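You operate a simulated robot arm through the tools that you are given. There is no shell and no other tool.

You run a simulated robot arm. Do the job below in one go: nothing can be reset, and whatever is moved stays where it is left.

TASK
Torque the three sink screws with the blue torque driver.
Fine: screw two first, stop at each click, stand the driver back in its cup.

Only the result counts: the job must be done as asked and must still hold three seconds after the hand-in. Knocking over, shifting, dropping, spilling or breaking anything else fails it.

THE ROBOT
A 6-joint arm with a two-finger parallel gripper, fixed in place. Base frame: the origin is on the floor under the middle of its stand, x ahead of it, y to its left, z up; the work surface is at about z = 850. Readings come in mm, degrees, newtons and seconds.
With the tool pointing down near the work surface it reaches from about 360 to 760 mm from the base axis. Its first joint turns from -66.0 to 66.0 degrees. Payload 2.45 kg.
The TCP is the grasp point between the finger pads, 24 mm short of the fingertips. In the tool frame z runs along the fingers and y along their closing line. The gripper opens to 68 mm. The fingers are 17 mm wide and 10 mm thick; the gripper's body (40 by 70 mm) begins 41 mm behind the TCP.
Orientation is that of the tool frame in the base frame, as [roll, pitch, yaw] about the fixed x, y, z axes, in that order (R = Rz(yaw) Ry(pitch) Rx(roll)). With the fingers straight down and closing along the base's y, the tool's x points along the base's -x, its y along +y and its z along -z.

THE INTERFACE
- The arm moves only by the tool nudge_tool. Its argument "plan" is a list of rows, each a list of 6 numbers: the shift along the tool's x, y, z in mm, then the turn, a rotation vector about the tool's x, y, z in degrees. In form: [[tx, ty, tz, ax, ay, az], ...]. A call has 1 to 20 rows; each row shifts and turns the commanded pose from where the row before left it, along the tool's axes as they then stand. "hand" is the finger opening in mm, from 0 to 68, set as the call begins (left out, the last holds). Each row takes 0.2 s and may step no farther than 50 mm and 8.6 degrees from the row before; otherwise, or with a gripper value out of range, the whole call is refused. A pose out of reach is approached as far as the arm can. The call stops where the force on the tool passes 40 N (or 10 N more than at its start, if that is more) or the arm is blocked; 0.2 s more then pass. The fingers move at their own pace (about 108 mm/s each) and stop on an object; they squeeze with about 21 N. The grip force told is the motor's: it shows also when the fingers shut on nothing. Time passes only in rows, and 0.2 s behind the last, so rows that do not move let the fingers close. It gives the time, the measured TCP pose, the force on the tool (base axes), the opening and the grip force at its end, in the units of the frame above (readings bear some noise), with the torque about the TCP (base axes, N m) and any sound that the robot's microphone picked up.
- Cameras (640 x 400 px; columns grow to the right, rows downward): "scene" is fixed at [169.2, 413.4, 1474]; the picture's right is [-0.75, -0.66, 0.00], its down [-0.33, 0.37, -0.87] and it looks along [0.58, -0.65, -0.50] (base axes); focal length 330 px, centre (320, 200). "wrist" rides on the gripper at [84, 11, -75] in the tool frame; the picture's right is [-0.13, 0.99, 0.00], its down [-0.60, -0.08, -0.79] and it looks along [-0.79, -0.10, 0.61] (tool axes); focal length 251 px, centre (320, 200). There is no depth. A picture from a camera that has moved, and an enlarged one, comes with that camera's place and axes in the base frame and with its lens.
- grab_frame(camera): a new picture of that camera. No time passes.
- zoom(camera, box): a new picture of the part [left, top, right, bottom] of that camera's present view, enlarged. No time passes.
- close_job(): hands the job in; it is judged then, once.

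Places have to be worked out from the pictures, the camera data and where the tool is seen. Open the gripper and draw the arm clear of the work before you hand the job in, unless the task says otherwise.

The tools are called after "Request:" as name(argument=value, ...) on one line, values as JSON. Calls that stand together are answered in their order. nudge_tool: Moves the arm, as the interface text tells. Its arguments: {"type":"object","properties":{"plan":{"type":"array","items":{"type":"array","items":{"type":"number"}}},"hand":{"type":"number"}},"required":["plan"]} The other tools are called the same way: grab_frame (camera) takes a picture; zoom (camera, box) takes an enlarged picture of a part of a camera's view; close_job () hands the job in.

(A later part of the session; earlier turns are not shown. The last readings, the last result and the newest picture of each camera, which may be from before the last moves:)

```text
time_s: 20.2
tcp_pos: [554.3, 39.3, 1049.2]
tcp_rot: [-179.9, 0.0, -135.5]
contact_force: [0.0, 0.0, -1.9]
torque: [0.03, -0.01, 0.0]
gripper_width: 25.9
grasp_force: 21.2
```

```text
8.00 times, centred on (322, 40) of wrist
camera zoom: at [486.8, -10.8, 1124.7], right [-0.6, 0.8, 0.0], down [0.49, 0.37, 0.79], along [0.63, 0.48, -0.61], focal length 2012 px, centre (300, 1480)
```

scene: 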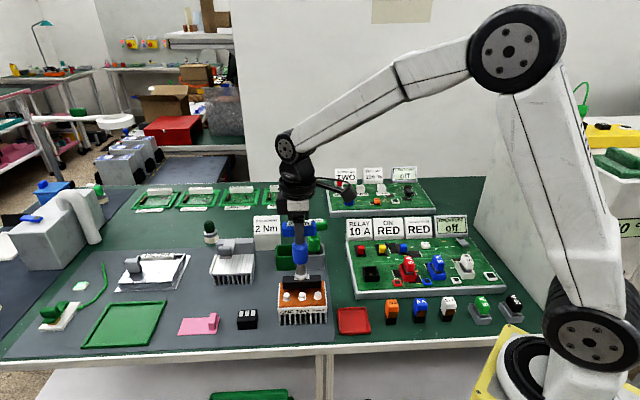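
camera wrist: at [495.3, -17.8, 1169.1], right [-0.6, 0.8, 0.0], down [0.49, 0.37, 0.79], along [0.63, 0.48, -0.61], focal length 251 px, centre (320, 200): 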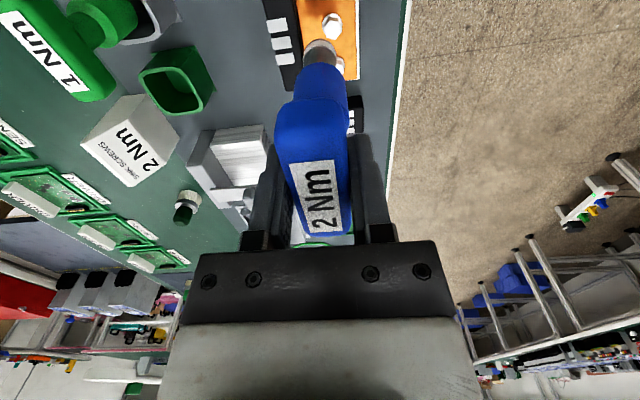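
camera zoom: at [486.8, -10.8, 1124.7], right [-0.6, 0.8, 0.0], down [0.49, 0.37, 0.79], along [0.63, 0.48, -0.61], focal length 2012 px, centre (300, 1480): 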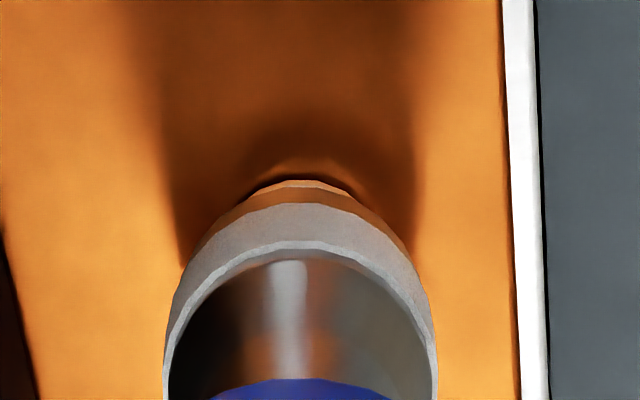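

Centred again, still free. I'll continue down a couple of millimetres.

Request:
nudge_tool(plan=[[0, 0, 1, 0, 0, 0], [0, 0, 1, 0, 0, 0], [0, 0, 0, 0, 0, 0]])

Request:
zoom(camera="scene", box=[284, 275, 320, 305])

Request:
zoom(camera="wrist", box=[295, 15, 350, 65])

```text
time_s: 21.0
tcp_pos: [555.1, 39.3, 1045.8]
tcp_rot: [180.0, 0.0, -135.6]
contact_force: [0.1, 0.2, -1.8]
torque: [-0.02, 0.0, -0.01]
gripper_width: 25.9
grasp_force: 20.1
```

```text
13.33 times, centred on (302, 290) of scene
camera zoom: at [169.2, 413.4, 1474.0], right [-0.75, -0.66, 0.0], down [-0.33, 0.37, -0.87], along [0.58, -0.65, -0.5], focal length 4400 px, centre (560, -1000)
```

zoom: 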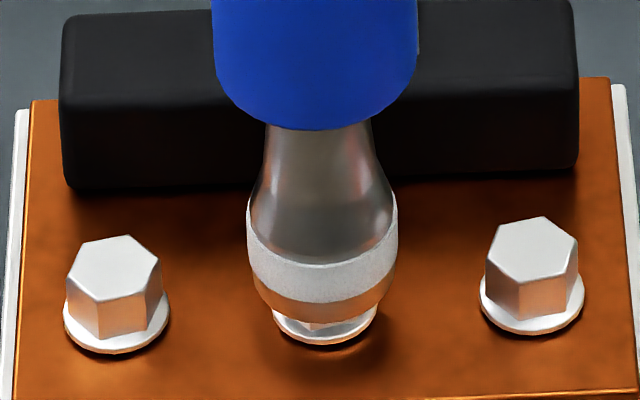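

```text
8.00 times, centred on (322, 40) of wrist
camera zoom: at [486.8, -11.0, 1122.9], right [-0.6, 0.8, 0.0], down [0.49, 0.37, 0.79], along [0.63, 0.48, -0.61], focal length 2012 px, centre (300, 1480)
```

zoom: 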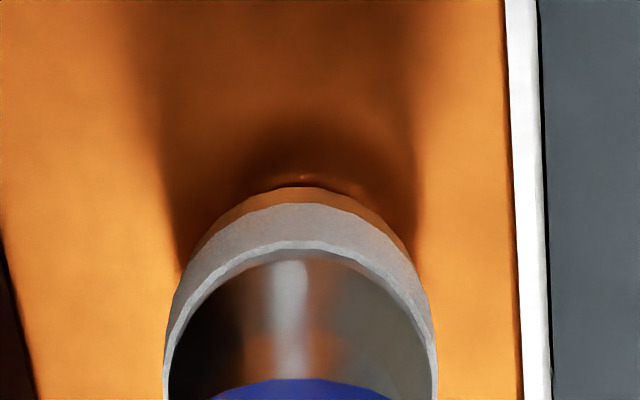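

No contact force, and the socket rim is already below the head's top, so it is sliding over the hex. I'm continuing down until it seats.

Request:
nudge_tool(plan=[[0, 0, 1, 0, 0, 0], [0, 0, 1, 0, 0, 0], [0, 0, 0, 0, 0, 0]])

Request:
zoom(camera="scene", box=[284, 275, 320, 305])

Request:
zoom(camera="wrist", box=[295, 15, 350, 65])

```text
time_s: 21.8
tcp_pos: [554.4, 41.2, 1045.9]
tcp_rot: [179.9, 0.0, -135.5]
contact_force: [0.2, -0.1, -1.8]
torque: [-0.03, 0.02, 0.01]
gripper_width: 25.4
grasp_force: 21.1
```

```text
13.33 times, centred on (302, 290) of scene
camera zoom: at [169.2, 413.4, 1474.0], right [-0.75, -0.66, 0.0], down [-0.33, 0.37, -0.87], along [0.58, -0.65, -0.5], focal length 4400 px, centre (560, -1000)
```

zoom: 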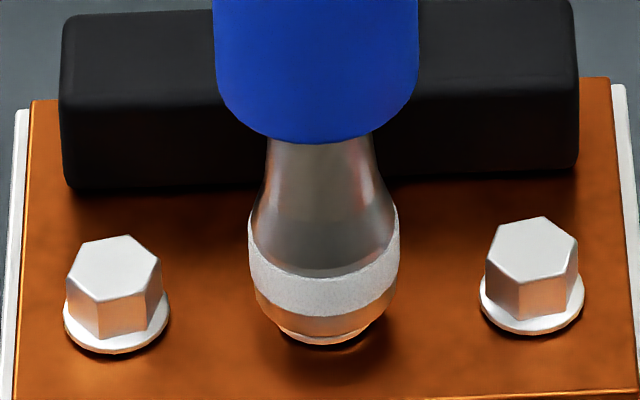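

```text
8.00 times, centred on (322, 40) of wrist
camera zoom: at [485.7, -10.2, 1121.2], right [-0.6, 0.8, 0.0], down [0.49, 0.37, 0.79], along [0.63, 0.48, -0.61], focal length 2012 px, centre (300, 1480)
```

zoom: 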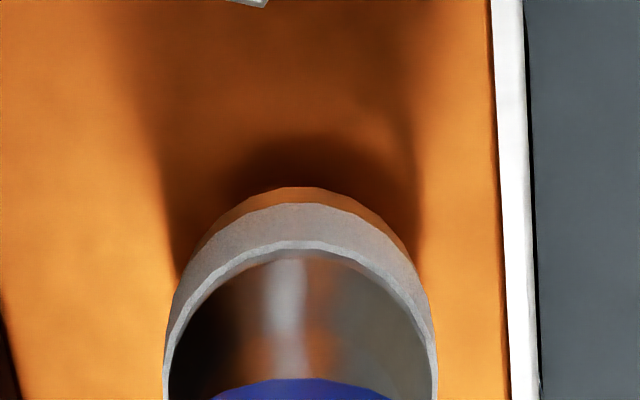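

The socket now covers almost the whole head with no side load. I'll lower the last bit until a light downward contact shows.

Request:
nudge_tool(plan=[[0, -0.4, 1, 0, 0, 0], [0, 0, 0, 0, 0, 0]])

Request:
nudge_tool(plan=[[0, 0, 1, 0, 0, 0], [0, 0, 0, 0, 0, 0]])

Request:
zoom(camera="scene", box=[284, 275, 320, 305])

```text
time_s: 22.4
tcp_pos: [553.3, 40.4, 1044.8]
tcp_rot: [180.0, 0.0, -135.5]
contact_force: [0.6, 0.2, -2.4]
torque: [0.0, 0.02, 0.0]
gripper_width: 25.8
grasp_force: 20.8
```

```text
time_s: 23.0
tcp_pos: [554.0, 39.6, 1043.5]
tcp_rot: [-180.0, 0.0, -135.5]
contact_force: [-0.1, 0.1, -1.7]
torque: [0.02, -0.02, 0.05]
gripper_width: 25.8
grasp_force: 20.7
```

```text
13.33 times, centred on (302, 290) of scene
camera zoom: at [169.2, 413.4, 1474.0], right [-0.75, -0.66, 0.0], down [-0.33, 0.37, -0.87], along [0.58, -0.65, -0.5], focal length 4400 px, centre (560, -1000)
```

zoom: 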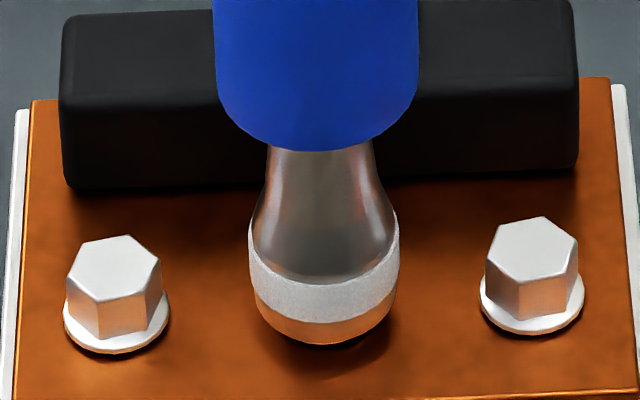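

The socket encloses the head and there's still no contact. One more small step down.

Request:
nudge_tool(plan=[[0, 0, 0.8, 0, 0, 0], [0, 0, 0, 0, 0, 0]])

Request:
nudge_tool(plan=[[0, 0, 0.8, 0, 0, 0], [0, 0, 0, 0, 0, 0]])

Request:
zoom(camera="scene", box=[284, 275, 320, 305])

Request:
zoom(camera="wrist", box=[295, 15, 350, 65])

```text
time_s: 23.6
tcp_pos: [553.1, 40.1, 1042.8]
tcp_rot: [-180.0, 0.0, -135.5]
contact_force: [-0.2, -0.8, -2.4]
torque: [-0.04, 0.0, 0.01]
gripper_width: 25.9
grasp_force: 20.7
```

```text
time_s: 24.2
tcp_pos: [554.2, 39.2, 1042.7]
tcp_rot: [-180.0, 0.0, -135.5]
contact_force: [-1.8, -0.8, 1.8]
torque: [0.02, 0.17, -0.01]
gripper_width: 25.9
grasp_force: 20.6
```

```text
13.33 times, centred on (302, 290) of scene
camera zoom: at [169.1, 413.3, 1474.0], right [-0.75, -0.66, 0.0], down [-0.33, 0.37, -0.87], along [0.58, -0.65, -0.5], focal length 4400 px, centre (560, -1000)
```

zoom: 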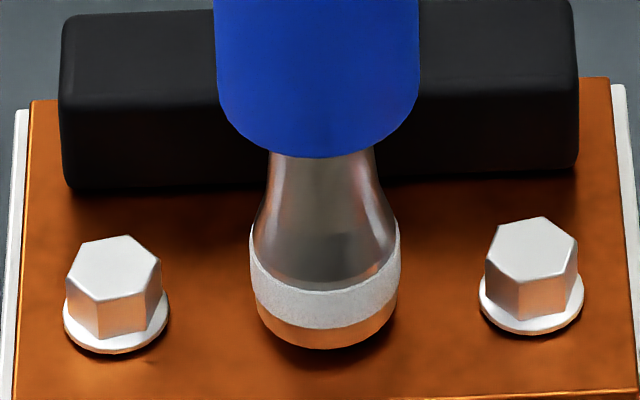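

```text
8.00 times, centred on (322, 40) of wrist
camera zoom: at [486.2, -11.0, 1117.3], right [-0.6, 0.8, 0.0], down [0.49, 0.37, 0.79], along [0.63, 0.48, -0.61], focal length 2012 px, centre (300, 1480)
```

zoom: 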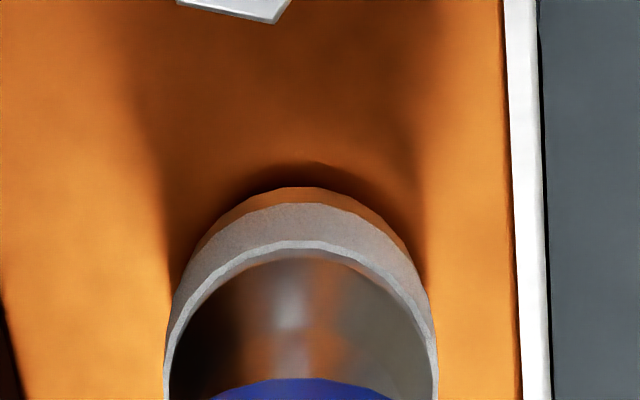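

Contact now shows, with the force going from about -2 to +1.8 N, so the socket is seated on screw two. I'll start turning clockwise (+z tool) in small steps and watch torque and sound.

Request:
nudge_tool(plan=[[0, 0, 0, 0, 0, 2], [0, 0, 0, 0, 0, 2], [0, 0, 0, 0, 0, 0]])

```text
time_s: 25.0
tcp_pos: [554.7, 39.6, 1041.9]
tcp_rot: [180.0, 0.0, -139.4]
contact_force: [-1.5, 0.2, 7.0]
torque: [-0.06, 0.19, -0.02]
gripper_width: 25.7
grasp_force: 20.9
```

It turned 4° with no torque yet, so there is likely play in the socket. I'll turn further in small steps.

Request:
nudge_tool(plan=[[0, 0, 0, 0, 0, 3], [0, 0, 0, 0, 0, 3], [0, 0, 0, 0, 0, 0]])

Request:
zoom(camera="scene", box=[270, 230, 335, 315])

```text
time_s: 25.8
tcp_pos: [554.0, 40.0, 1041.5]
tcp_rot: [180.0, 0.1, -145.6]
contact_force: [1.0, 0.2, 8.2]
torque: [0.08, -0.02, -0.02]
gripper_width: 25.4
grasp_force: 20.8
```

```text
4.71 times, centred on (302, 272) of scene
camera zoom: at [169.1, 413.4, 1474.0], right [-0.75, -0.66, 0.0], down [-0.33, 0.37, -0.87], along [0.58, -0.65, -0.5], focal length 1553 px, centre (402, -141)
```

zoom: 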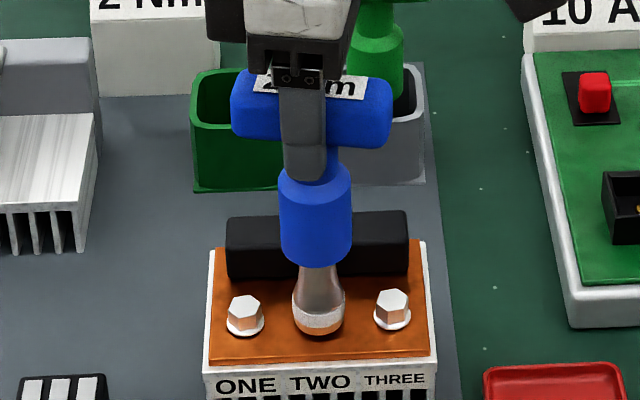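

The driver turns with the gripper, and torque is still near zero. Continuing clockwise in 6–9° calls.

Request:
nudge_tool(plan=[[0, 0, 0, 0, 0, 3], [0, 0, 0, 0, 0, 3], [0, 0, 0, 0, 0, 0]])

Request:
nudge_tool(plan=[[0, 0, 0, 0, 0, 3], [0, 0, 0, 0, 0, 3], [0, 0, 0, 0, 0, 0]])

```text
time_s: 26.6
tcp_pos: [553.4, 39.5, 1040.5]
tcp_rot: [179.9, 0.0, -151.4]
contact_force: [-0.6, -3.7, 9.1]
torque: [-0.39, -0.03, 0.0]
gripper_width: 26.0
grasp_force: 21.8
```

```text
time_s: 27.4
tcp_pos: [554.2, 39.4, 1040.5]
tcp_rot: [-180.0, -0.2, -157.6]
contact_force: [0.9, 0.1, 0.3]
torque: [0.12, -0.1, -0.02]
gripper_width: 25.8
grasp_force: 20.8
```

The downward contact just vanished (9 → 0.3 N). The hex may have aligned, letting the socket drop further. I'll check the views.

Request:
zoom(camera="scene", box=[284, 275, 320, 305])

Request:
zoom(camera="wrist", box=[290, 10, 350, 65])

```text
13.33 times, centred on (302, 290) of scene
camera zoom: at [169.2, 413.4, 1474.0], right [-0.75, -0.66, 0.0], down [-0.33, 0.37, -0.87], along [0.58, -0.65, -0.5], focal length 4400 px, centre (560, -1000)
```

zoom: 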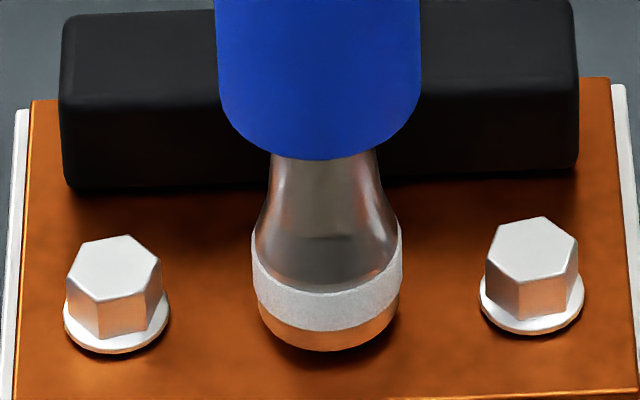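

```text
7.27 times, centred on (320, 38) of wrist
camera zoom: at [471.9, 18.3, 1117.2], right [-0.26, 0.97, 0.0], down [0.59, 0.16, 0.79], along [0.77, 0.21, -0.61], focal length 1829 px, centre (320, 1382)
```

zoom: 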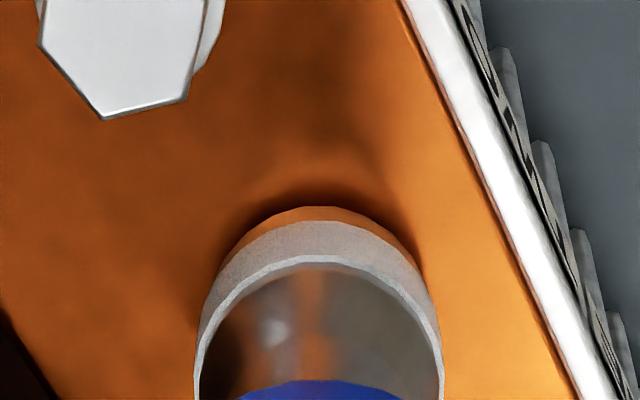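

The rim sits roughly at washer level. I'll press 1 mm lower to re-establish a light preload before turning on.

Request:
nudge_tool(plan=[[0, 0, 0.7, 0, 0, 0], [0, 0, 0, 0, 0, 0]])

Request:
nudge_tool(plan=[[0, 0, 0.6, 0, 0, 0], [0, 0, 0, 0, 0, 0]])

```text
time_s: 28.0
tcp_pos: [554.5, 38.4, 1040.9]
tcp_rot: [-179.9, -0.1, -157.6]
contact_force: [-2.0, 0.0, 2.6]
torque: [0.08, 0.18, 0.0]
gripper_width: 25.8
grasp_force: 20.9
```

```text
time_s: 28.6
tcp_pos: [554.4, 38.0, 1040.9]
tcp_rot: [-179.9, 0.0, -157.5]
contact_force: [-5.6, 0.2, 14.6]
torque: [-0.06, 0.63, -0.01]
gripper_width: 25.9
grasp_force: 20.8
```

The preload went to 15 N with about 6 N of side load toward -x. I'll ease it off slightly and shift 0.5 mm to -x before turning.

Request:
nudge_tool(plan=[[0.4, 0.15, -0.3, 0, 0, 0], [0, 0, 0, 0, 0, 0]])

Request:
nudge_tool(plan=[[0, 0, 0, 0, 0, 3], [0, 0, 0, 0, 0, 3], [0, 0, 0, 0, 0, 0]])

```text
time_s: 29.2
tcp_pos: [554.8, 39.2, 1041.8]
tcp_rot: [-179.9, 0.2, -157.5]
contact_force: [-1.7, -1.8, 14.0]
torque: [-0.16, 0.19, 0.01]
gripper_width: 25.8
grasp_force: 21.2
```

```text
time_s: 30.0
tcp_pos: [553.4, 37.6, 1040.9]
tcp_rot: [-180.0, 0.2, -163.5]
contact_force: [4.2, 0.4, 11.4]
torque: [0.01, -0.53, -0.01]
gripper_width: 25.8
grasp_force: 21.0
```

No turning torque yet after 28°. I'm continuing clockwise in small calls.

Request:
nudge_tool(plan=[[-0.2, 0, 0, 0, 0, 3], [0, 0, 0, 0, 0, 3], [0, 0, 0, 0, 0, 0]])

Request:
nudge_tool(plan=[[0, 0, 0, 0, 0, 3], [0, 0, 0, 0, 0, 3], [0, 0, 0, 0, 0, 0]])

Request:
zoom(camera="scene", box=[270, 220, 335, 315])

```text
time_s: 30.8
tcp_pos: [554.3, 39.8, 1040.1]
tcp_rot: [180.0, 0.0, -169.6]
contact_force: [3.8, 1.3, 12.4]
torque: [0.1, -0.32, -0.04]
gripper_width: 25.8
grasp_force: 20.7
```

```text
time_s: 31.6
tcp_pos: [553.7, 38.5, 1039.3]
tcp_rot: [-179.9, -0.3, -175.6]
contact_force: [-0.3, 0.4, 0.1]
torque: [-0.03, 0.06, 0.01]
gripper_width: 25.6
grasp_force: 20.9
```

```text
4.21 times, centred on (302, 268) of scene
camera zoom: at [169.2, 413.4, 1474.0], right [-0.75, -0.66, 0.0], down [-0.33, 0.37, -0.87], along [0.58, -0.65, -0.5], focal length 1390 px, centre (394, -84)
```

zoom: 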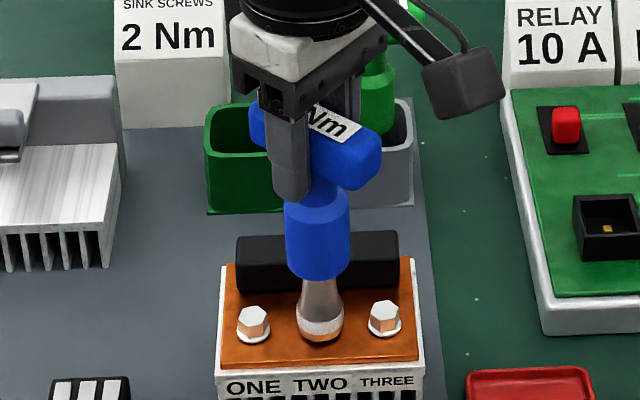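

Contact dropped to zero again as it turned, so the screw may be advancing or the socket settling. I'll check the actual height via the wrist camera pose.

Request:
zoom(camera="wrist", box=[290, 10, 350, 65])

Request:
zoom(camera="scene", box=[284, 275, 320, 305])

```text
7.27 times, centred on (320, 38) of wrist
camera zoom: at [469.4, 43.7, 1115.3], right [0.05, 1.0, 0.0], down [0.61, -0.03, 0.79], along [0.79, -0.04, -0.61], focal length 1829 px, centre (320, 1382)
```

zoom: 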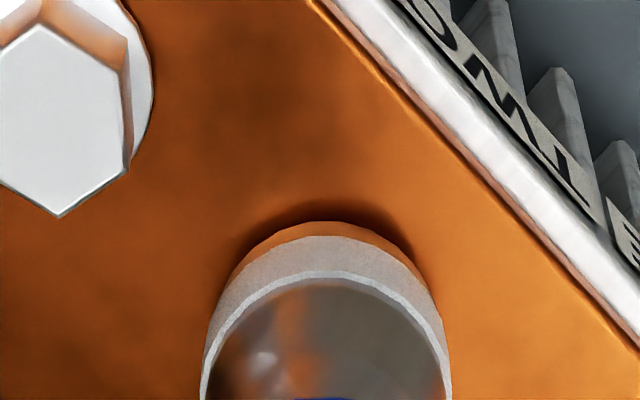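

```text
13.33 times, centred on (302, 290) of scene
camera zoom: at [169.2, 413.4, 1474.0], right [-0.75, -0.66, 0.0], down [-0.33, 0.37, -0.87], along [0.58, -0.65, -0.5], focal length 4400 px, centre (560, -1000)
```

zoom: 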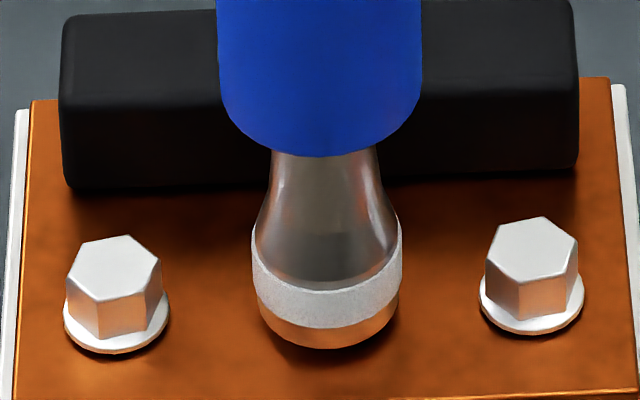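

The TCP dropped 2 mm but the tip stayed put, so the driver slid up slightly in the pads and is resting fully over the head. I'll keep turning with only light preload, watching for torque or a click.

Request:
nudge_tool(plan=[[0, 0, 0, 0, 0, 3], [0, 0, 0, 0, 0, 3], [0, 0, 0, 0, 0, 0]])

Request:
nudge_tool(plan=[[0, 0, 0, 0, 0, 3], [0, 0, 0, 0, 0, 3], [0, 0, 0, 0, 0, 0]])

Request:
zoom(camera="scene", box=[270, 220, 335, 315])

Request:
grab_frame(camera="wrist")

```text
time_s: 32.4
tcp_pos: [554.2, 38.8, 1040.5]
tcp_rot: [180.0, 0.0, 178.4]
contact_force: [-0.8, -0.6, -0.1]
torque: [0.02, 0.02, -0.02]
gripper_width: 25.8
grasp_force: 20.9
```

```text
time_s: 33.2
tcp_pos: [553.8, 40.5, 1040.6]
tcp_rot: [-180.0, 0.0, 172.4]
contact_force: [-0.3, 0.2, -0.3]
torque: [-0.02, -0.02, 0.03]
gripper_width: 25.8
grasp_force: 20.7
```

```text
4.21 times, centred on (302, 268) of scene
camera zoom: at [169.2, 413.4, 1474.0], right [-0.75, -0.66, 0.0], down [-0.33, 0.37, -0.87], along [0.58, -0.65, -0.5], focal length 1390 px, centre (394, -84)
```

zoom: 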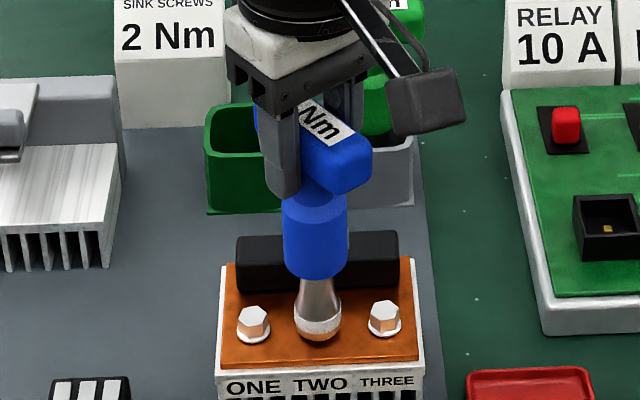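

```text
taken
camera wrist: at [472.3, 62.4, 1115.7], right [0.26, 0.97, 0.0], down [0.59, -0.16, 0.79], along [0.77, -0.2, -0.61], focal length 251 px, centre (320, 200)
```

wrist: 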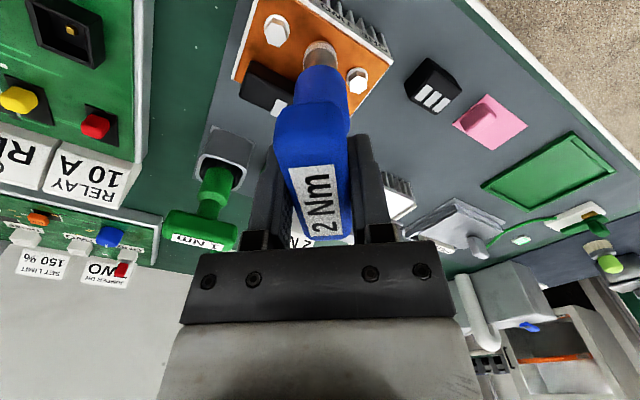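

52° turned without torque. I'll add a light axial preload and continue clockwise.

Request:
nudge_tool(plan=[[0, 0, 0.6, 0, 0, 0], [0, 0, 0, 0, 0, 0]])

Request:
nudge_tool(plan=[[0, 0, 0, 0, 0, 3], [0, 0, 0, 0, 0, 3], [0, 0, 0, 0, 0, 0]])

Request:
nudge_tool(plan=[[0, 0, 0, 0, 0, 3], [0, 0, 0, 0, 0, 3], [0, 0, 0, 0, 0, 0]])

```text
time_s: 33.8
tcp_pos: [553.9, 39.2, 1039.7]
tcp_rot: [180.0, 0.0, 172.6]
contact_force: [0.5, 1.4, -0.1]
torque: [-0.02, -0.01, 0.02]
gripper_width: 25.8
grasp_force: 21.5
```

```text
time_s: 34.6
tcp_pos: [555.9, 39.3, 1040.6]
tcp_rot: [-180.0, 0.0, 166.5]
contact_force: [0.2, -0.8, 0.2]
torque: [0.06, 0.0, 0.04]
gripper_width: 25.8
grasp_force: 20.8
```

```text
time_s: 35.4
tcp_pos: [554.2, 39.0, 1039.1]
tcp_rot: [180.0, 0.0, 160.5]
contact_force: [0.1, 0.8, 0.8]
torque: [-0.02, 0.03, 0.02]
gripper_width: 25.4
grasp_force: 20.8
```

Pressing 0.6 mm added no force, so it can go lower. I'll lower in small steps until a definite seat shows.

Request:
nudge_tool(plan=[[0, 0, 0.7, 0, 0, 0], [0, 0, 0, 0, 0, 0]])

Request:
nudge_tool(plan=[[0, 0, 0.7, 0, 0, 0], [0, 0, 0, 0, 0, 0]])

Request:
zoom(camera="scene", box=[284, 275, 320, 305])

Request:
zoom(camera="wrist", box=[280, 10, 360, 85])

```text
time_s: 36.0
tcp_pos: [553.8, 39.6, 1038.4]
tcp_rot: [-180.0, 0.0, 160.5]
contact_force: [-0.2, 0.9, 1.1]
torque: [0.12, -0.02, 0.02]
gripper_width: 25.7
grasp_force: 21.1
```

```text
time_s: 36.6
tcp_pos: [554.5, 39.2, 1038.9]
tcp_rot: [180.0, 0.1, 160.5]
contact_force: [1.2, -0.5, 3.6]
torque: [-0.04, -0.14, -0.02]
gripper_width: 25.9
grasp_force: 20.8
```

```text
13.33 times, centred on (302, 290) of scene
camera zoom: at [169.2, 413.3, 1474.0], right [-0.75, -0.66, 0.0], down [-0.33, 0.37, -0.87], along [0.58, -0.65, -0.5], focal length 4400 px, centre (560, -1000)
```

zoom: 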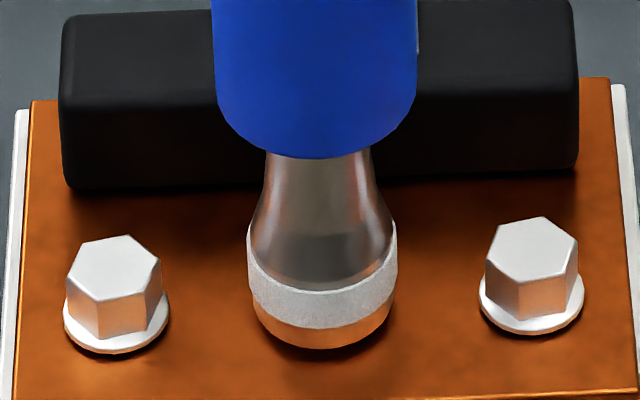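

```text
5.33 times, centred on (320, 48) of wrist
camera zoom: at [478.4, 78.4, 1114.2], right [0.45, 0.89, 0.0], down [0.54, -0.28, 0.79], along [0.71, -0.36, -0.61], focal length 1341 px, centre (320, 1013)
```

zoom: 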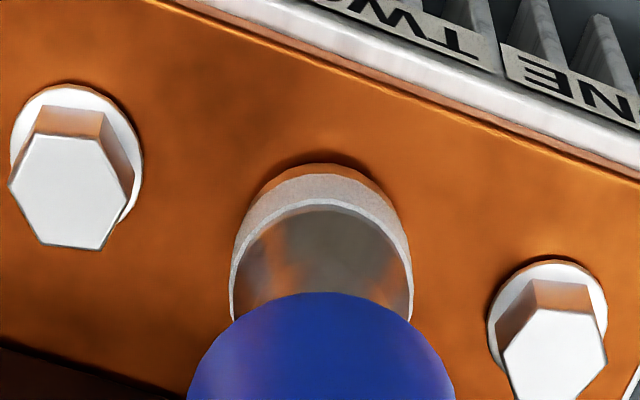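

Seated with about 5 N preload and well centred. Continuing clockwise.

Request:
nudge_tool(plan=[[0, 0, 0, 0, 0, 3], [0, 0, 0, 0, 0, 3], [0, 0, 0, 0, 0, 0]])

Request:
nudge_tool(plan=[[0, 0, 0, 0, 0, 3], [0, 0, 0, 0, 0, 3], [0, 0, 0, 0, 0, 0]])

Request:
nudge_tool(plan=[[0, 0, 0, 0, 0, 3], [0, 0, 0, 0, 0, 3], [0, 0, 0, 0, 0, 0]])

```text
time_s: 37.4
tcp_pos: [552.5, 40.3, 1038.1]
tcp_rot: [-180.0, 0.1, 154.4]
contact_force: [2.0, -0.3, 5.0]
torque: [-0.01, -0.29, -0.03]
gripper_width: 26.2
grasp_force: 20.9
```

```text
time_s: 38.2
tcp_pos: [552.4, 39.1, 1038.8]
tcp_rot: [180.0, 0.0, 148.6]
contact_force: [-0.8, 0.7, 1.6]
torque: [0.09, -0.02, 0.09]
gripper_width: 26.0
grasp_force: 21.0
```

```text
time_s: 39.0
tcp_pos: [553.2, 39.7, 1039.0]
tcp_rot: [-180.0, 0.1, 142.5]
contact_force: [-1.1, 0.0, 1.8]
torque: [-0.04, 0.14, 0.16]
gripper_width: 25.9
grasp_force: 20.7
```

Turning torque is now building (0.09 → 0.16 N·m), so the socket is biting. I'll continue in smaller steps, one check per call.

Request:
nudge_tool(plan=[[0, 0, 0, 0, 0, 2], [0, 0, 0, 0, 0, 0]])

```text
time_s: 39.6
tcp_pos: [553.9, 39.4, 1039.3]
tcp_rot: [-180.0, 0.1, 140.5]
contact_force: [1.6, 0.8, 0.1]
torque: [0.05, -0.05, 0.23]
gripper_width: 25.9
grasp_force: 20.9
```

Request:
nudge_tool(plan=[[0, 0, 0.2, 0, 0, 2], [0, 0, 0, 0, 0, 0]])

```text
time_s: 40.2
tcp_pos: [554.5, 39.2, 1038.5]
tcp_rot: [179.9, 0.0, 138.6]
contact_force: [-1.0, -0.4, 5.0]
torque: [-0.11, 0.02, 0.24]
gripper_width: 26.1
grasp_force: 20.8
```

Torque is 0.24 N·m with about 7 N preload and no click. Another 2° clockwise.

Request:
nudge_tool(plan=[[0, 0, 0, 0, 0, 2], [0, 0, 0, 0, 0, 0]])

Request:
zoom(camera="wrist", box=[230, 20, 410, 260])

Request:
zoom(camera="scene", box=[270, 220, 335, 315])

```text
time_s: 40.8
tcp_pos: [554.2, 39.2, 1037.9]
tcp_rot: [-180.0, -0.1, 136.5]
contact_force: [-1.6, -1.6, 8.1]
torque: [-0.24, 0.05, 0.01]
gripper_width: 25.9
grasp_force: 20.7
```

```text
1.67 times, centred on (320, 140) of wrist
camera zoom: at [500.5, 105.7, 1113.9], right [0.78, 0.63, 0.0], down [0.38, -0.47, 0.79], along [0.5, -0.62, -0.61], focal length 419 px, centre (320, 300)
```

zoom: 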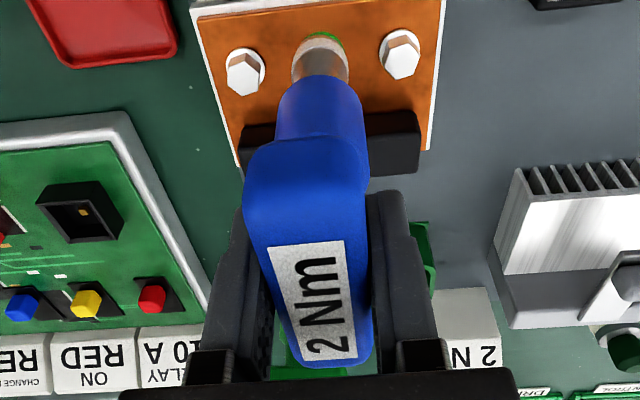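

```text
4.21 times, centred on (302, 268) of scene
camera zoom: at [169.0, 413.3, 1474.1], right [-0.75, -0.66, 0.0], down [-0.33, 0.37, -0.87], along [0.58, -0.65, -0.5], focal length 1390 px, centre (394, -84)
```

zoom: 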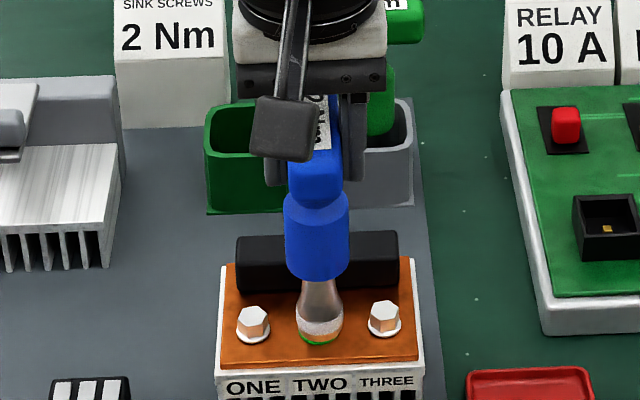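

Torque fell to zero and a green ring has appeared at the base of the socket, though no sound was reported. I'll look closely before turning any further.

Request:
zoom(camera="scene", box=[284, 275, 320, 305])

Request:
zoom(camera="wrist", box=[290, 20, 350, 80])

```text
13.33 times, centred on (302, 290) of scene
camera zoom: at [169.0, 413.3, 1474.1], right [-0.75, -0.66, 0.0], down [-0.33, 0.37, -0.87], along [0.58, -0.65, -0.5], focal length 4400 px, centre (560, -1000)
```

zoom: 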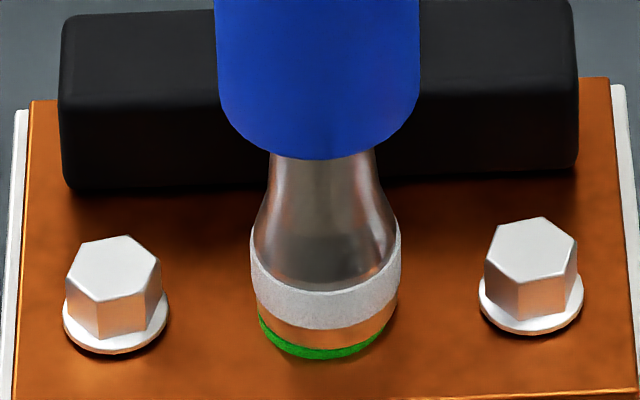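

```text
6.67 times, centred on (320, 50) of wrist
camera zoom: at [500.5, 105.7, 1113.9], right [0.78, 0.63, 0.0], down [0.38, -0.47, 0.79], along [0.5, -0.62, -0.61], focal length 1676 px, centre (320, 1200)
```

zoom: 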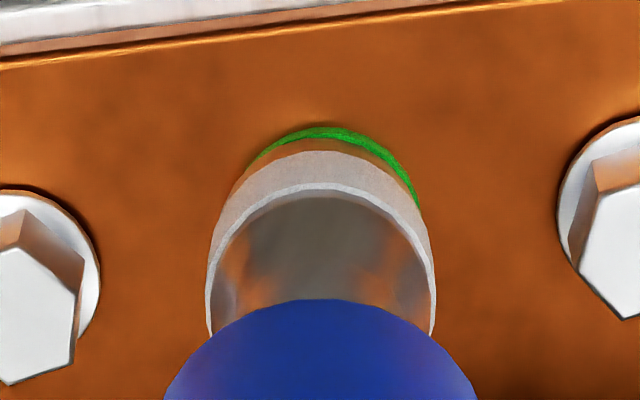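

The green ring sits around screw two's base exactly when torque released, which looks like the screw's "torqued" mark. I'll hold still for a moment to see whether any sound or change is reported.

Request:
nudge_tool(plan=[[0, 0, 0, 0, 0, 0]])

Request:
zoom(camera="scene", box=[262, 262, 342, 332])

Request:
zoom(camera="scene", box=[270, 215, 320, 260])

```text
time_s: 41.2
tcp_pos: [553.9, 40.0, 1038.8]
tcp_rot: [-180.0, 0.1, 136.5]
contact_force: [-0.2, -1.9, 9.2]
torque: [-0.22, -0.01, 0.01]
gripper_width: 26.0
grasp_force: 21.1
```

```text
5.71 times, centred on (302, 297) of scene
camera zoom: at [169.0, 413.3, 1474.1], right [-0.75, -0.66, 0.0], down [-0.33, 0.37, -0.87], along [0.58, -0.65, -0.5], focal length 1886 px, centre (423, -354)
```

zoom: 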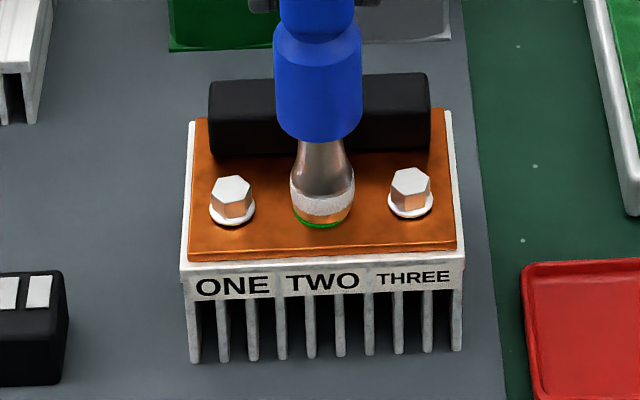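

```text
8.89 times, centred on (295, 238) of scene
camera zoom: at [169.0, 413.3, 1474.1], right [-0.75, -0.66, 0.0], down [-0.33, 0.37, -0.87], along [0.58, -0.65, -0.5], focal length 2934 px, centre (542, -133)
```

zoom: 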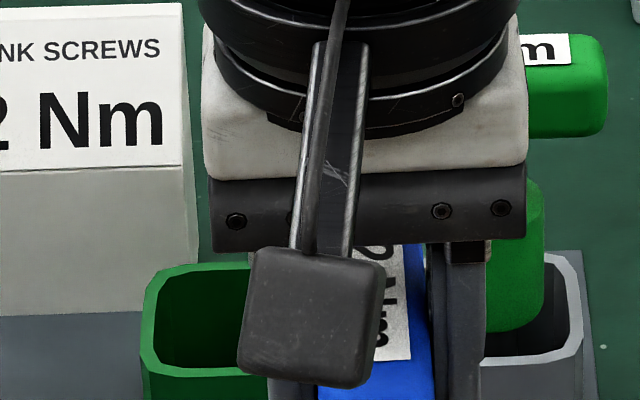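

No further change. The ring stays green and torque is zero. I'll stop on this screw and lift the driver straight up off it to inspect.

Request:
nudge_tool(plan=[[0, 0, -2, 0, 0, 0], [0, 0, -4, 0, 0, 0], [0, 0, -6, 0, 0, 0], [0, 0, -8, 0, 0, 0], [0, 0, -8, 0, 0, 0], [0, 0, 0, 0, 0, 0]])

Request:
zoom(camera="scene", box=[284, 270, 320, 305])

Request:
zoom(camera="wrist", box=[260, 0, 380, 100])

```text
time_s: 42.6
tcp_pos: [553.7, 38.4, 1066.4]
tcp_rot: [-179.9, 0.0, 136.5]
contact_force: [-0.3, 0.3, -2.3]
torque: [-0.01, 0.01, 0.03]
gripper_width: 26.2
grasp_force: 20.4
```

```text
11.43 times, centred on (302, 288) of scene
camera zoom: at [169.2, 413.4, 1474.0], right [-0.75, -0.66, 0.0], down [-0.33, 0.37, -0.87], along [0.58, -0.65, -0.5], focal length 3772 px, centre (526, -800)
```

zoom: 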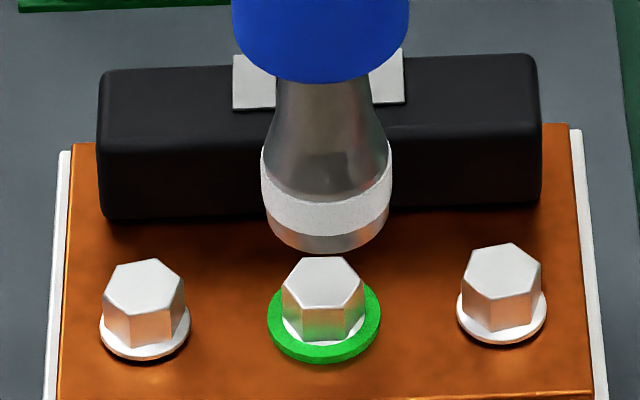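

```text
4.00 times, centred on (320, 50) of wrist
camera zoom: at [500.0, 105.2, 1141.5], right [0.78, 0.63, 0.0], down [0.38, -0.47, 0.79], along [0.5, -0.62, -0.61], focal length 1006 px, centre (320, 800)
```

zoom: 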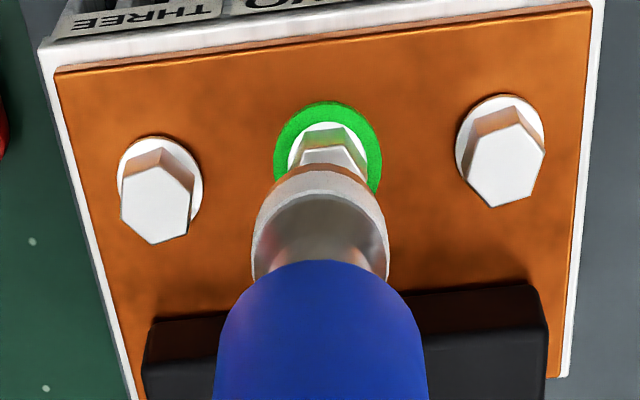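

Screw two is clearly marked with a full green ring and screws one and three are still bare. I'll zoom on the heads to see how far screw two turned.

Request:
zoom(camera="scene", box=[292, 286, 312, 304])

Request:
zoom(camera="scene", box=[276, 284, 300, 306])

Request:
zoom(camera="scene", box=[308, 284, 332, 306])

```text
16.00 times, centred on (302, 295) of scene
camera zoom: at [169.2, 413.4, 1474.0], right [-0.75, -0.66, 0.0], down [-0.33, 0.37, -0.87], along [0.58, -0.65, -0.5], focal length 5280 px, centre (608, -1320)
```

zoom: 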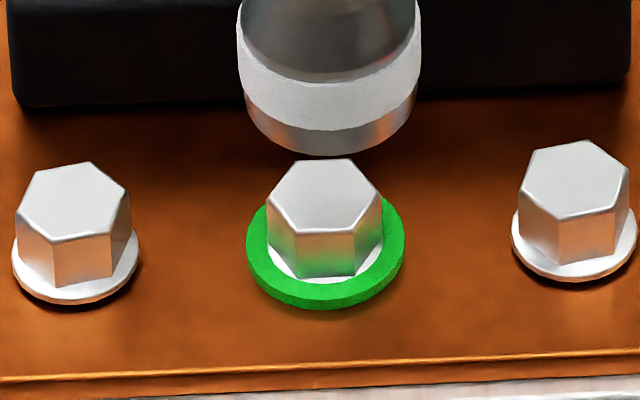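

```text
16.00 times, centred on (288, 295) of scene
camera zoom: at [169.2, 413.4, 1474.0], right [-0.75, -0.66, 0.0], down [-0.33, 0.37, -0.87], along [0.58, -0.65, -0.5], focal length 5280 px, centre (832, -1320)
```

zoom: 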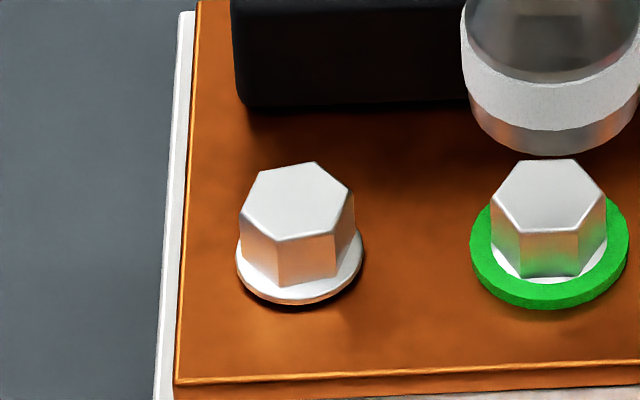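

```text
16.00 times, centred on (320, 295) of scene
camera zoom: at [169.2, 413.4, 1474.0], right [-0.75, -0.66, 0.0], down [-0.33, 0.37, -0.87], along [0.58, -0.65, -0.5], focal length 5280 px, centre (320, -1320)
```

zoom: 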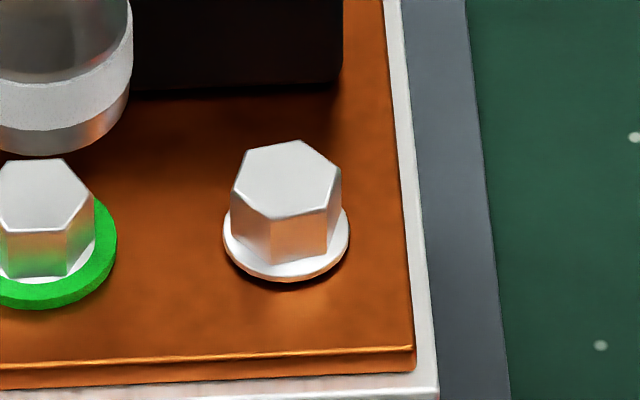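

The head orientation shows screw two turned 17° (or 77°), so the socket's hex phase relative to the tool is now known. It should match screws one and three at yaw -146.5°. I'll raise a little, turn back to that yaw in the air, and move over screw one at about (578.4, 64.4).

Request:
nudge_tool(plan=[[0, 0, -8, 0, 0, 0], [0, 0, 0, 0, 0, -7.7], [0, 0, 0, 0, 0, -7.7], [0, 0, 0, 0, 0, -7.7], [0, 0, 0, 0, 0, -7.7], [0, 0, 0, 0, 0, -7.7], [0, 0, 0, 0, 0, -7.7], [0, 0, 0, 0, 0, -7.7], [0, 0, 0, 0, 0, -7.7], [0, 0, 0, 0, 0, -7.7], [0, 0, 0, 0, 0, -7.7], [-11.5, 2.35, 0, 0, 0, 0], [-11.5, 2.35, 0, 0, 0, 0], [-11.6, 2.35, 0, 0, 0, 0], [0, 0, 0, 0, 0, 0]])

Request:
zoom(camera="scene", box=[272, 265, 312, 305])

Request:
zoom(camera="wrist", box=[290, 5, 350, 65])

```text
time_s: 45.8
tcp_pos: [577.5, 64.9, 1074.9]
tcp_rot: [180.0, 0.0, -146.5]
contact_force: [-0.1, 0.3, -1.9]
torque: [-0.02, 0.01, -0.02]
gripper_width: 25.9
grasp_force: 21.4
```

```text
10.00 times, centred on (292, 285) of scene
camera zoom: at [169.2, 413.4, 1474.0], right [-0.75, -0.66, 0.0], down [-0.33, 0.37, -0.87], along [0.58, -0.65, -0.5], focal length 3300 px, centre (600, -650)
```

zoom: 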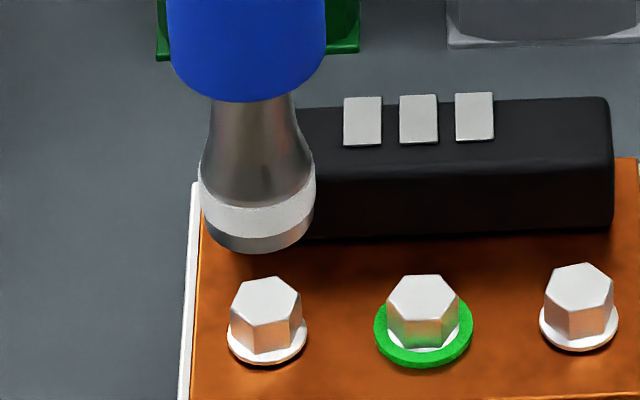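

```text
6.67 times, centred on (320, 35) of wrist
camera zoom: at [501.6, 28.0, 1150.8], right [-0.44, 0.9, 0.0], down [0.55, 0.27, 0.79], along [0.71, 0.35, -0.61], focal length 1676 px, centre (320, 1300)
```

zoom: 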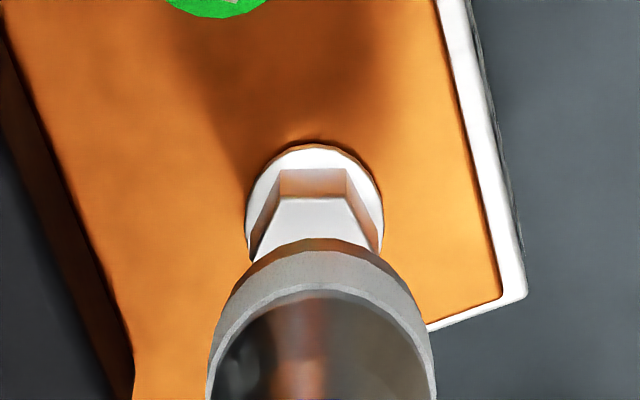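

The socket is above screw one, about 1 mm off toward +y. I'll correct that and come down 20 mm, staying clear of the head, then recheck.

Request:
nudge_tool(plan=[[0.7, -0.9, 0, 0, 0, 0], [0, 0, 7, 0, 0, 0], [0, 0, 7, 0, 0, 0], [0, 0, 6, 0, 0, 0], [0, 0, 0, 0, 0, 0]])

Request:
zoom(camera="scene", box=[272, 265, 312, 305])

Request:
zoom(camera="wrist", box=[290, 5, 350, 65])

```text
time_s: 47.0
tcp_pos: [579.0, 63.0, 1054.2]
tcp_rot: [-180.0, 0.0, -146.5]
contact_force: [-0.4, 0.3, -1.6]
torque: [-0.01, -0.02, 0.03]
gripper_width: 25.7
grasp_force: 20.4
```

```text
10.00 times, centred on (292, 285) of scene
camera zoom: at [169.2, 413.4, 1474.0], right [-0.75, -0.66, 0.0], down [-0.33, 0.37, -0.87], along [0.58, -0.65, -0.5], focal length 3300 px, centre (600, -650)
```

zoom: 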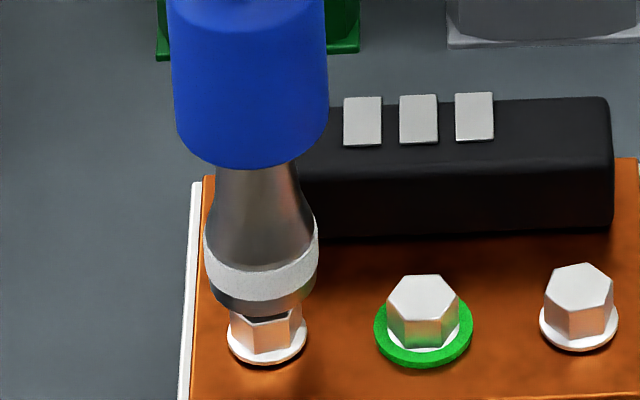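

```text
6.67 times, centred on (320, 35) of wrist
camera zoom: at [503.4, 26.5, 1129.7], right [-0.44, 0.9, 0.0], down [0.55, 0.27, 0.79], along [0.71, 0.35, -0.61], focal length 1676 px, centre (320, 1300)
```

zoom: 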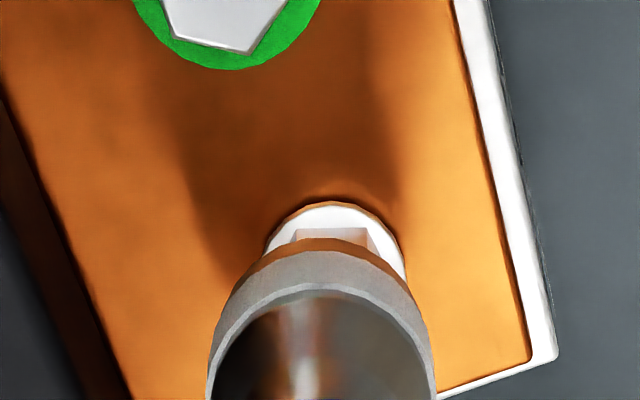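

The arm wandered about 1.8 mm to +x on the way down. I'll correct by (-1.6, +0.9) before going over the head.

Request:
nudge_tool(plan=[[0.84, 1.6, 0, 0, 0, 0], [0, 0, 0, 0, 0, 0], [0, 0, 0, 0, 0, 0]])

Request:
zoom(camera="scene", box=[272, 265, 312, 305])

Request:
zoom(camera="wrist", box=[290, 5, 350, 65])

```text
time_s: 47.8
tcp_pos: [576.7, 64.4, 1052.6]
tcp_rot: [-180.0, 0.0, -146.5]
contact_force: [0.1, 0.7, -1.7]
torque: [0.0, -0.01, 0.02]
gripper_width: 26.1
grasp_force: 20.9
```

```text
10.00 times, centred on (292, 285) of scene
camera zoom: at [169.2, 413.4, 1474.0], right [-0.75, -0.66, 0.0], down [-0.33, 0.37, -0.87], along [0.58, -0.65, -0.5], focal length 3300 px, centre (600, -650)
```

zoom: 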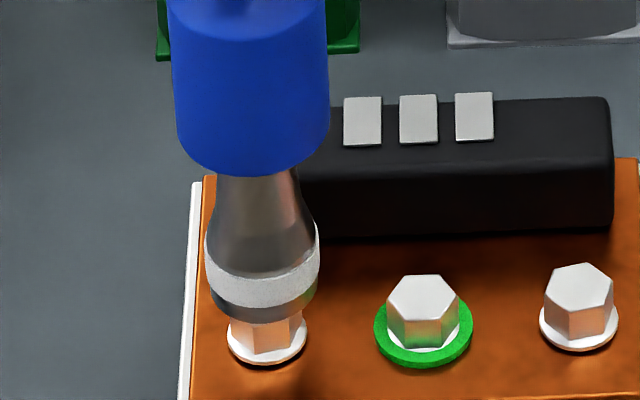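

```text
6.67 times, centred on (320, 35) of wrist
camera zoom: at [502.1, 27.5, 1129.2], right [-0.44, 0.9, 0.0], down [0.55, 0.27, 0.79], along [0.71, 0.35, -0.61], focal length 1676 px, centre (320, 1300)
```

zoom: 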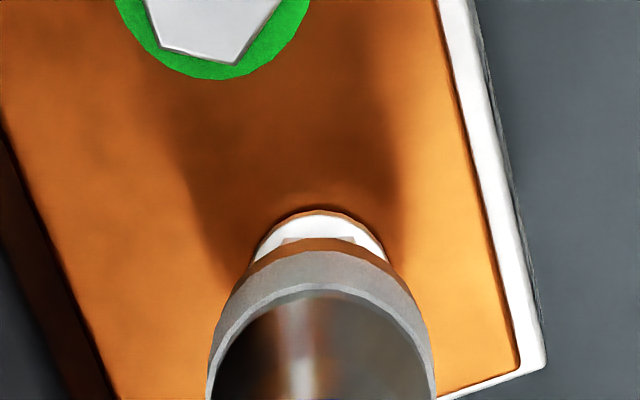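

Aligned to within about 0.4 mm. Lowering a few millimetres and rechecking.

Request:
nudge_tool(plan=[[0.3, 0, 1.5, 0, 0, 0], [0, 0, 1.5, 0, 0, 0], [0, 0, 0, 0, 0, 0]])

Request:
zoom(camera="scene", box=[272, 265, 312, 305])

Request:
zoom(camera="wrist", box=[290, 5, 350, 65])

```text
time_s: 48.6
tcp_pos: [577.9, 63.1, 1051.2]
tcp_rot: [180.0, 0.1, -146.5]
contact_force: [0.0, -0.1, -2.2]
torque: [-0.02, 0.01, 0.01]
gripper_width: 25.8
grasp_force: 21.0
```

```text
10.00 times, centred on (292, 285) of scene
camera zoom: at [169.2, 413.4, 1474.0], right [-0.75, -0.66, 0.0], down [-0.33, 0.37, -0.87], along [0.58, -0.65, -0.5], focal length 3300 px, centre (600, -650)
```

zoom: 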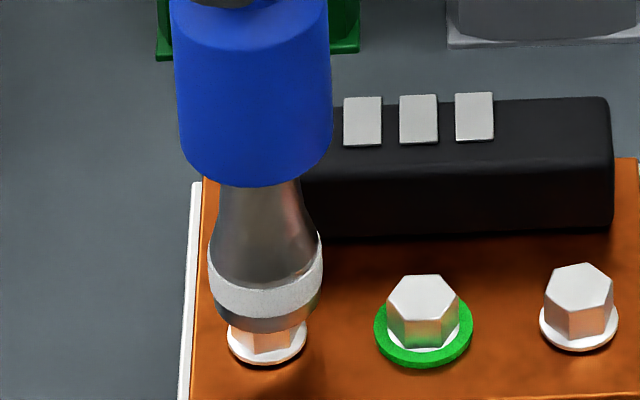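

```text
6.67 times, centred on (320, 35) of wrist
camera zoom: at [501.7, 27.2, 1126.3], right [-0.44, 0.9, 0.0], down [0.55, 0.27, 0.79], along [0.71, 0.35, -0.61], focal length 1676 px, centre (320, 1300)
```

zoom: 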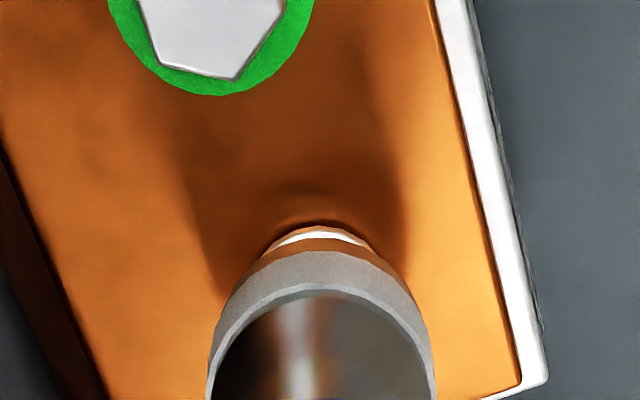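

Well centred in both views. Lowering onto the head in 1 mm rows.

Request:
nudge_tool(plan=[[0, 0, 1, 0, 0, 0], [0, 0, 1, 0, 0, 0], [0, 0, 0, 0, 0, 0]])

Request:
zoom(camera="scene", box=[272, 265, 312, 305])

Request:
zoom(camera="wrist", box=[290, 5, 350, 65])

```text
time_s: 49.4
tcp_pos: [576.9, 64.1, 1048.6]
tcp_rot: [-179.9, 0.1, -146.5]
contact_force: [0.4, 0.1, -1.4]
torque: [0.0, 0.01, -0.02]
gripper_width: 25.8
grasp_force: 20.9
```

```text
10.00 times, centred on (292, 285) of scene
camera zoom: at [169.2, 413.4, 1474.0], right [-0.75, -0.66, 0.0], down [-0.33, 0.37, -0.87], along [0.58, -0.65, -0.5], focal length 3300 px, centre (600, -650)
```

zoom: 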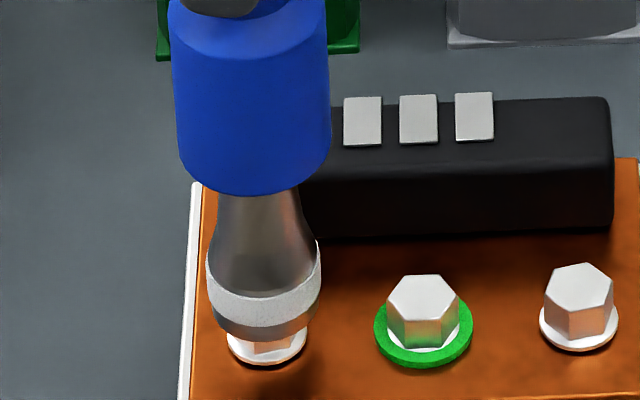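

```text
6.67 times, centred on (320, 35) of wrist
camera zoom: at [501.4, 28.1, 1124.7], right [-0.44, 0.9, 0.0], down [0.55, 0.27, 0.79], along [0.71, 0.35, -0.61], focal length 1676 px, centre (320, 1300)
```

zoom: 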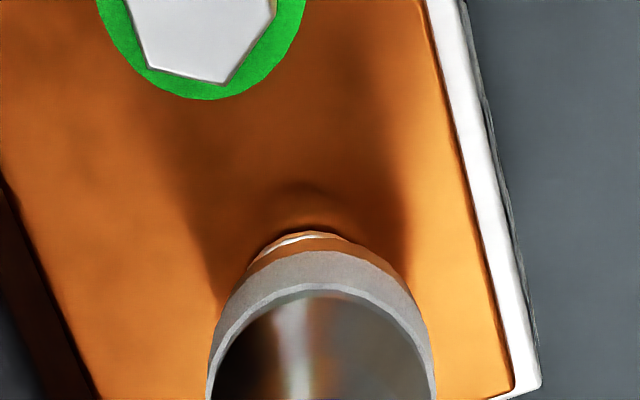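

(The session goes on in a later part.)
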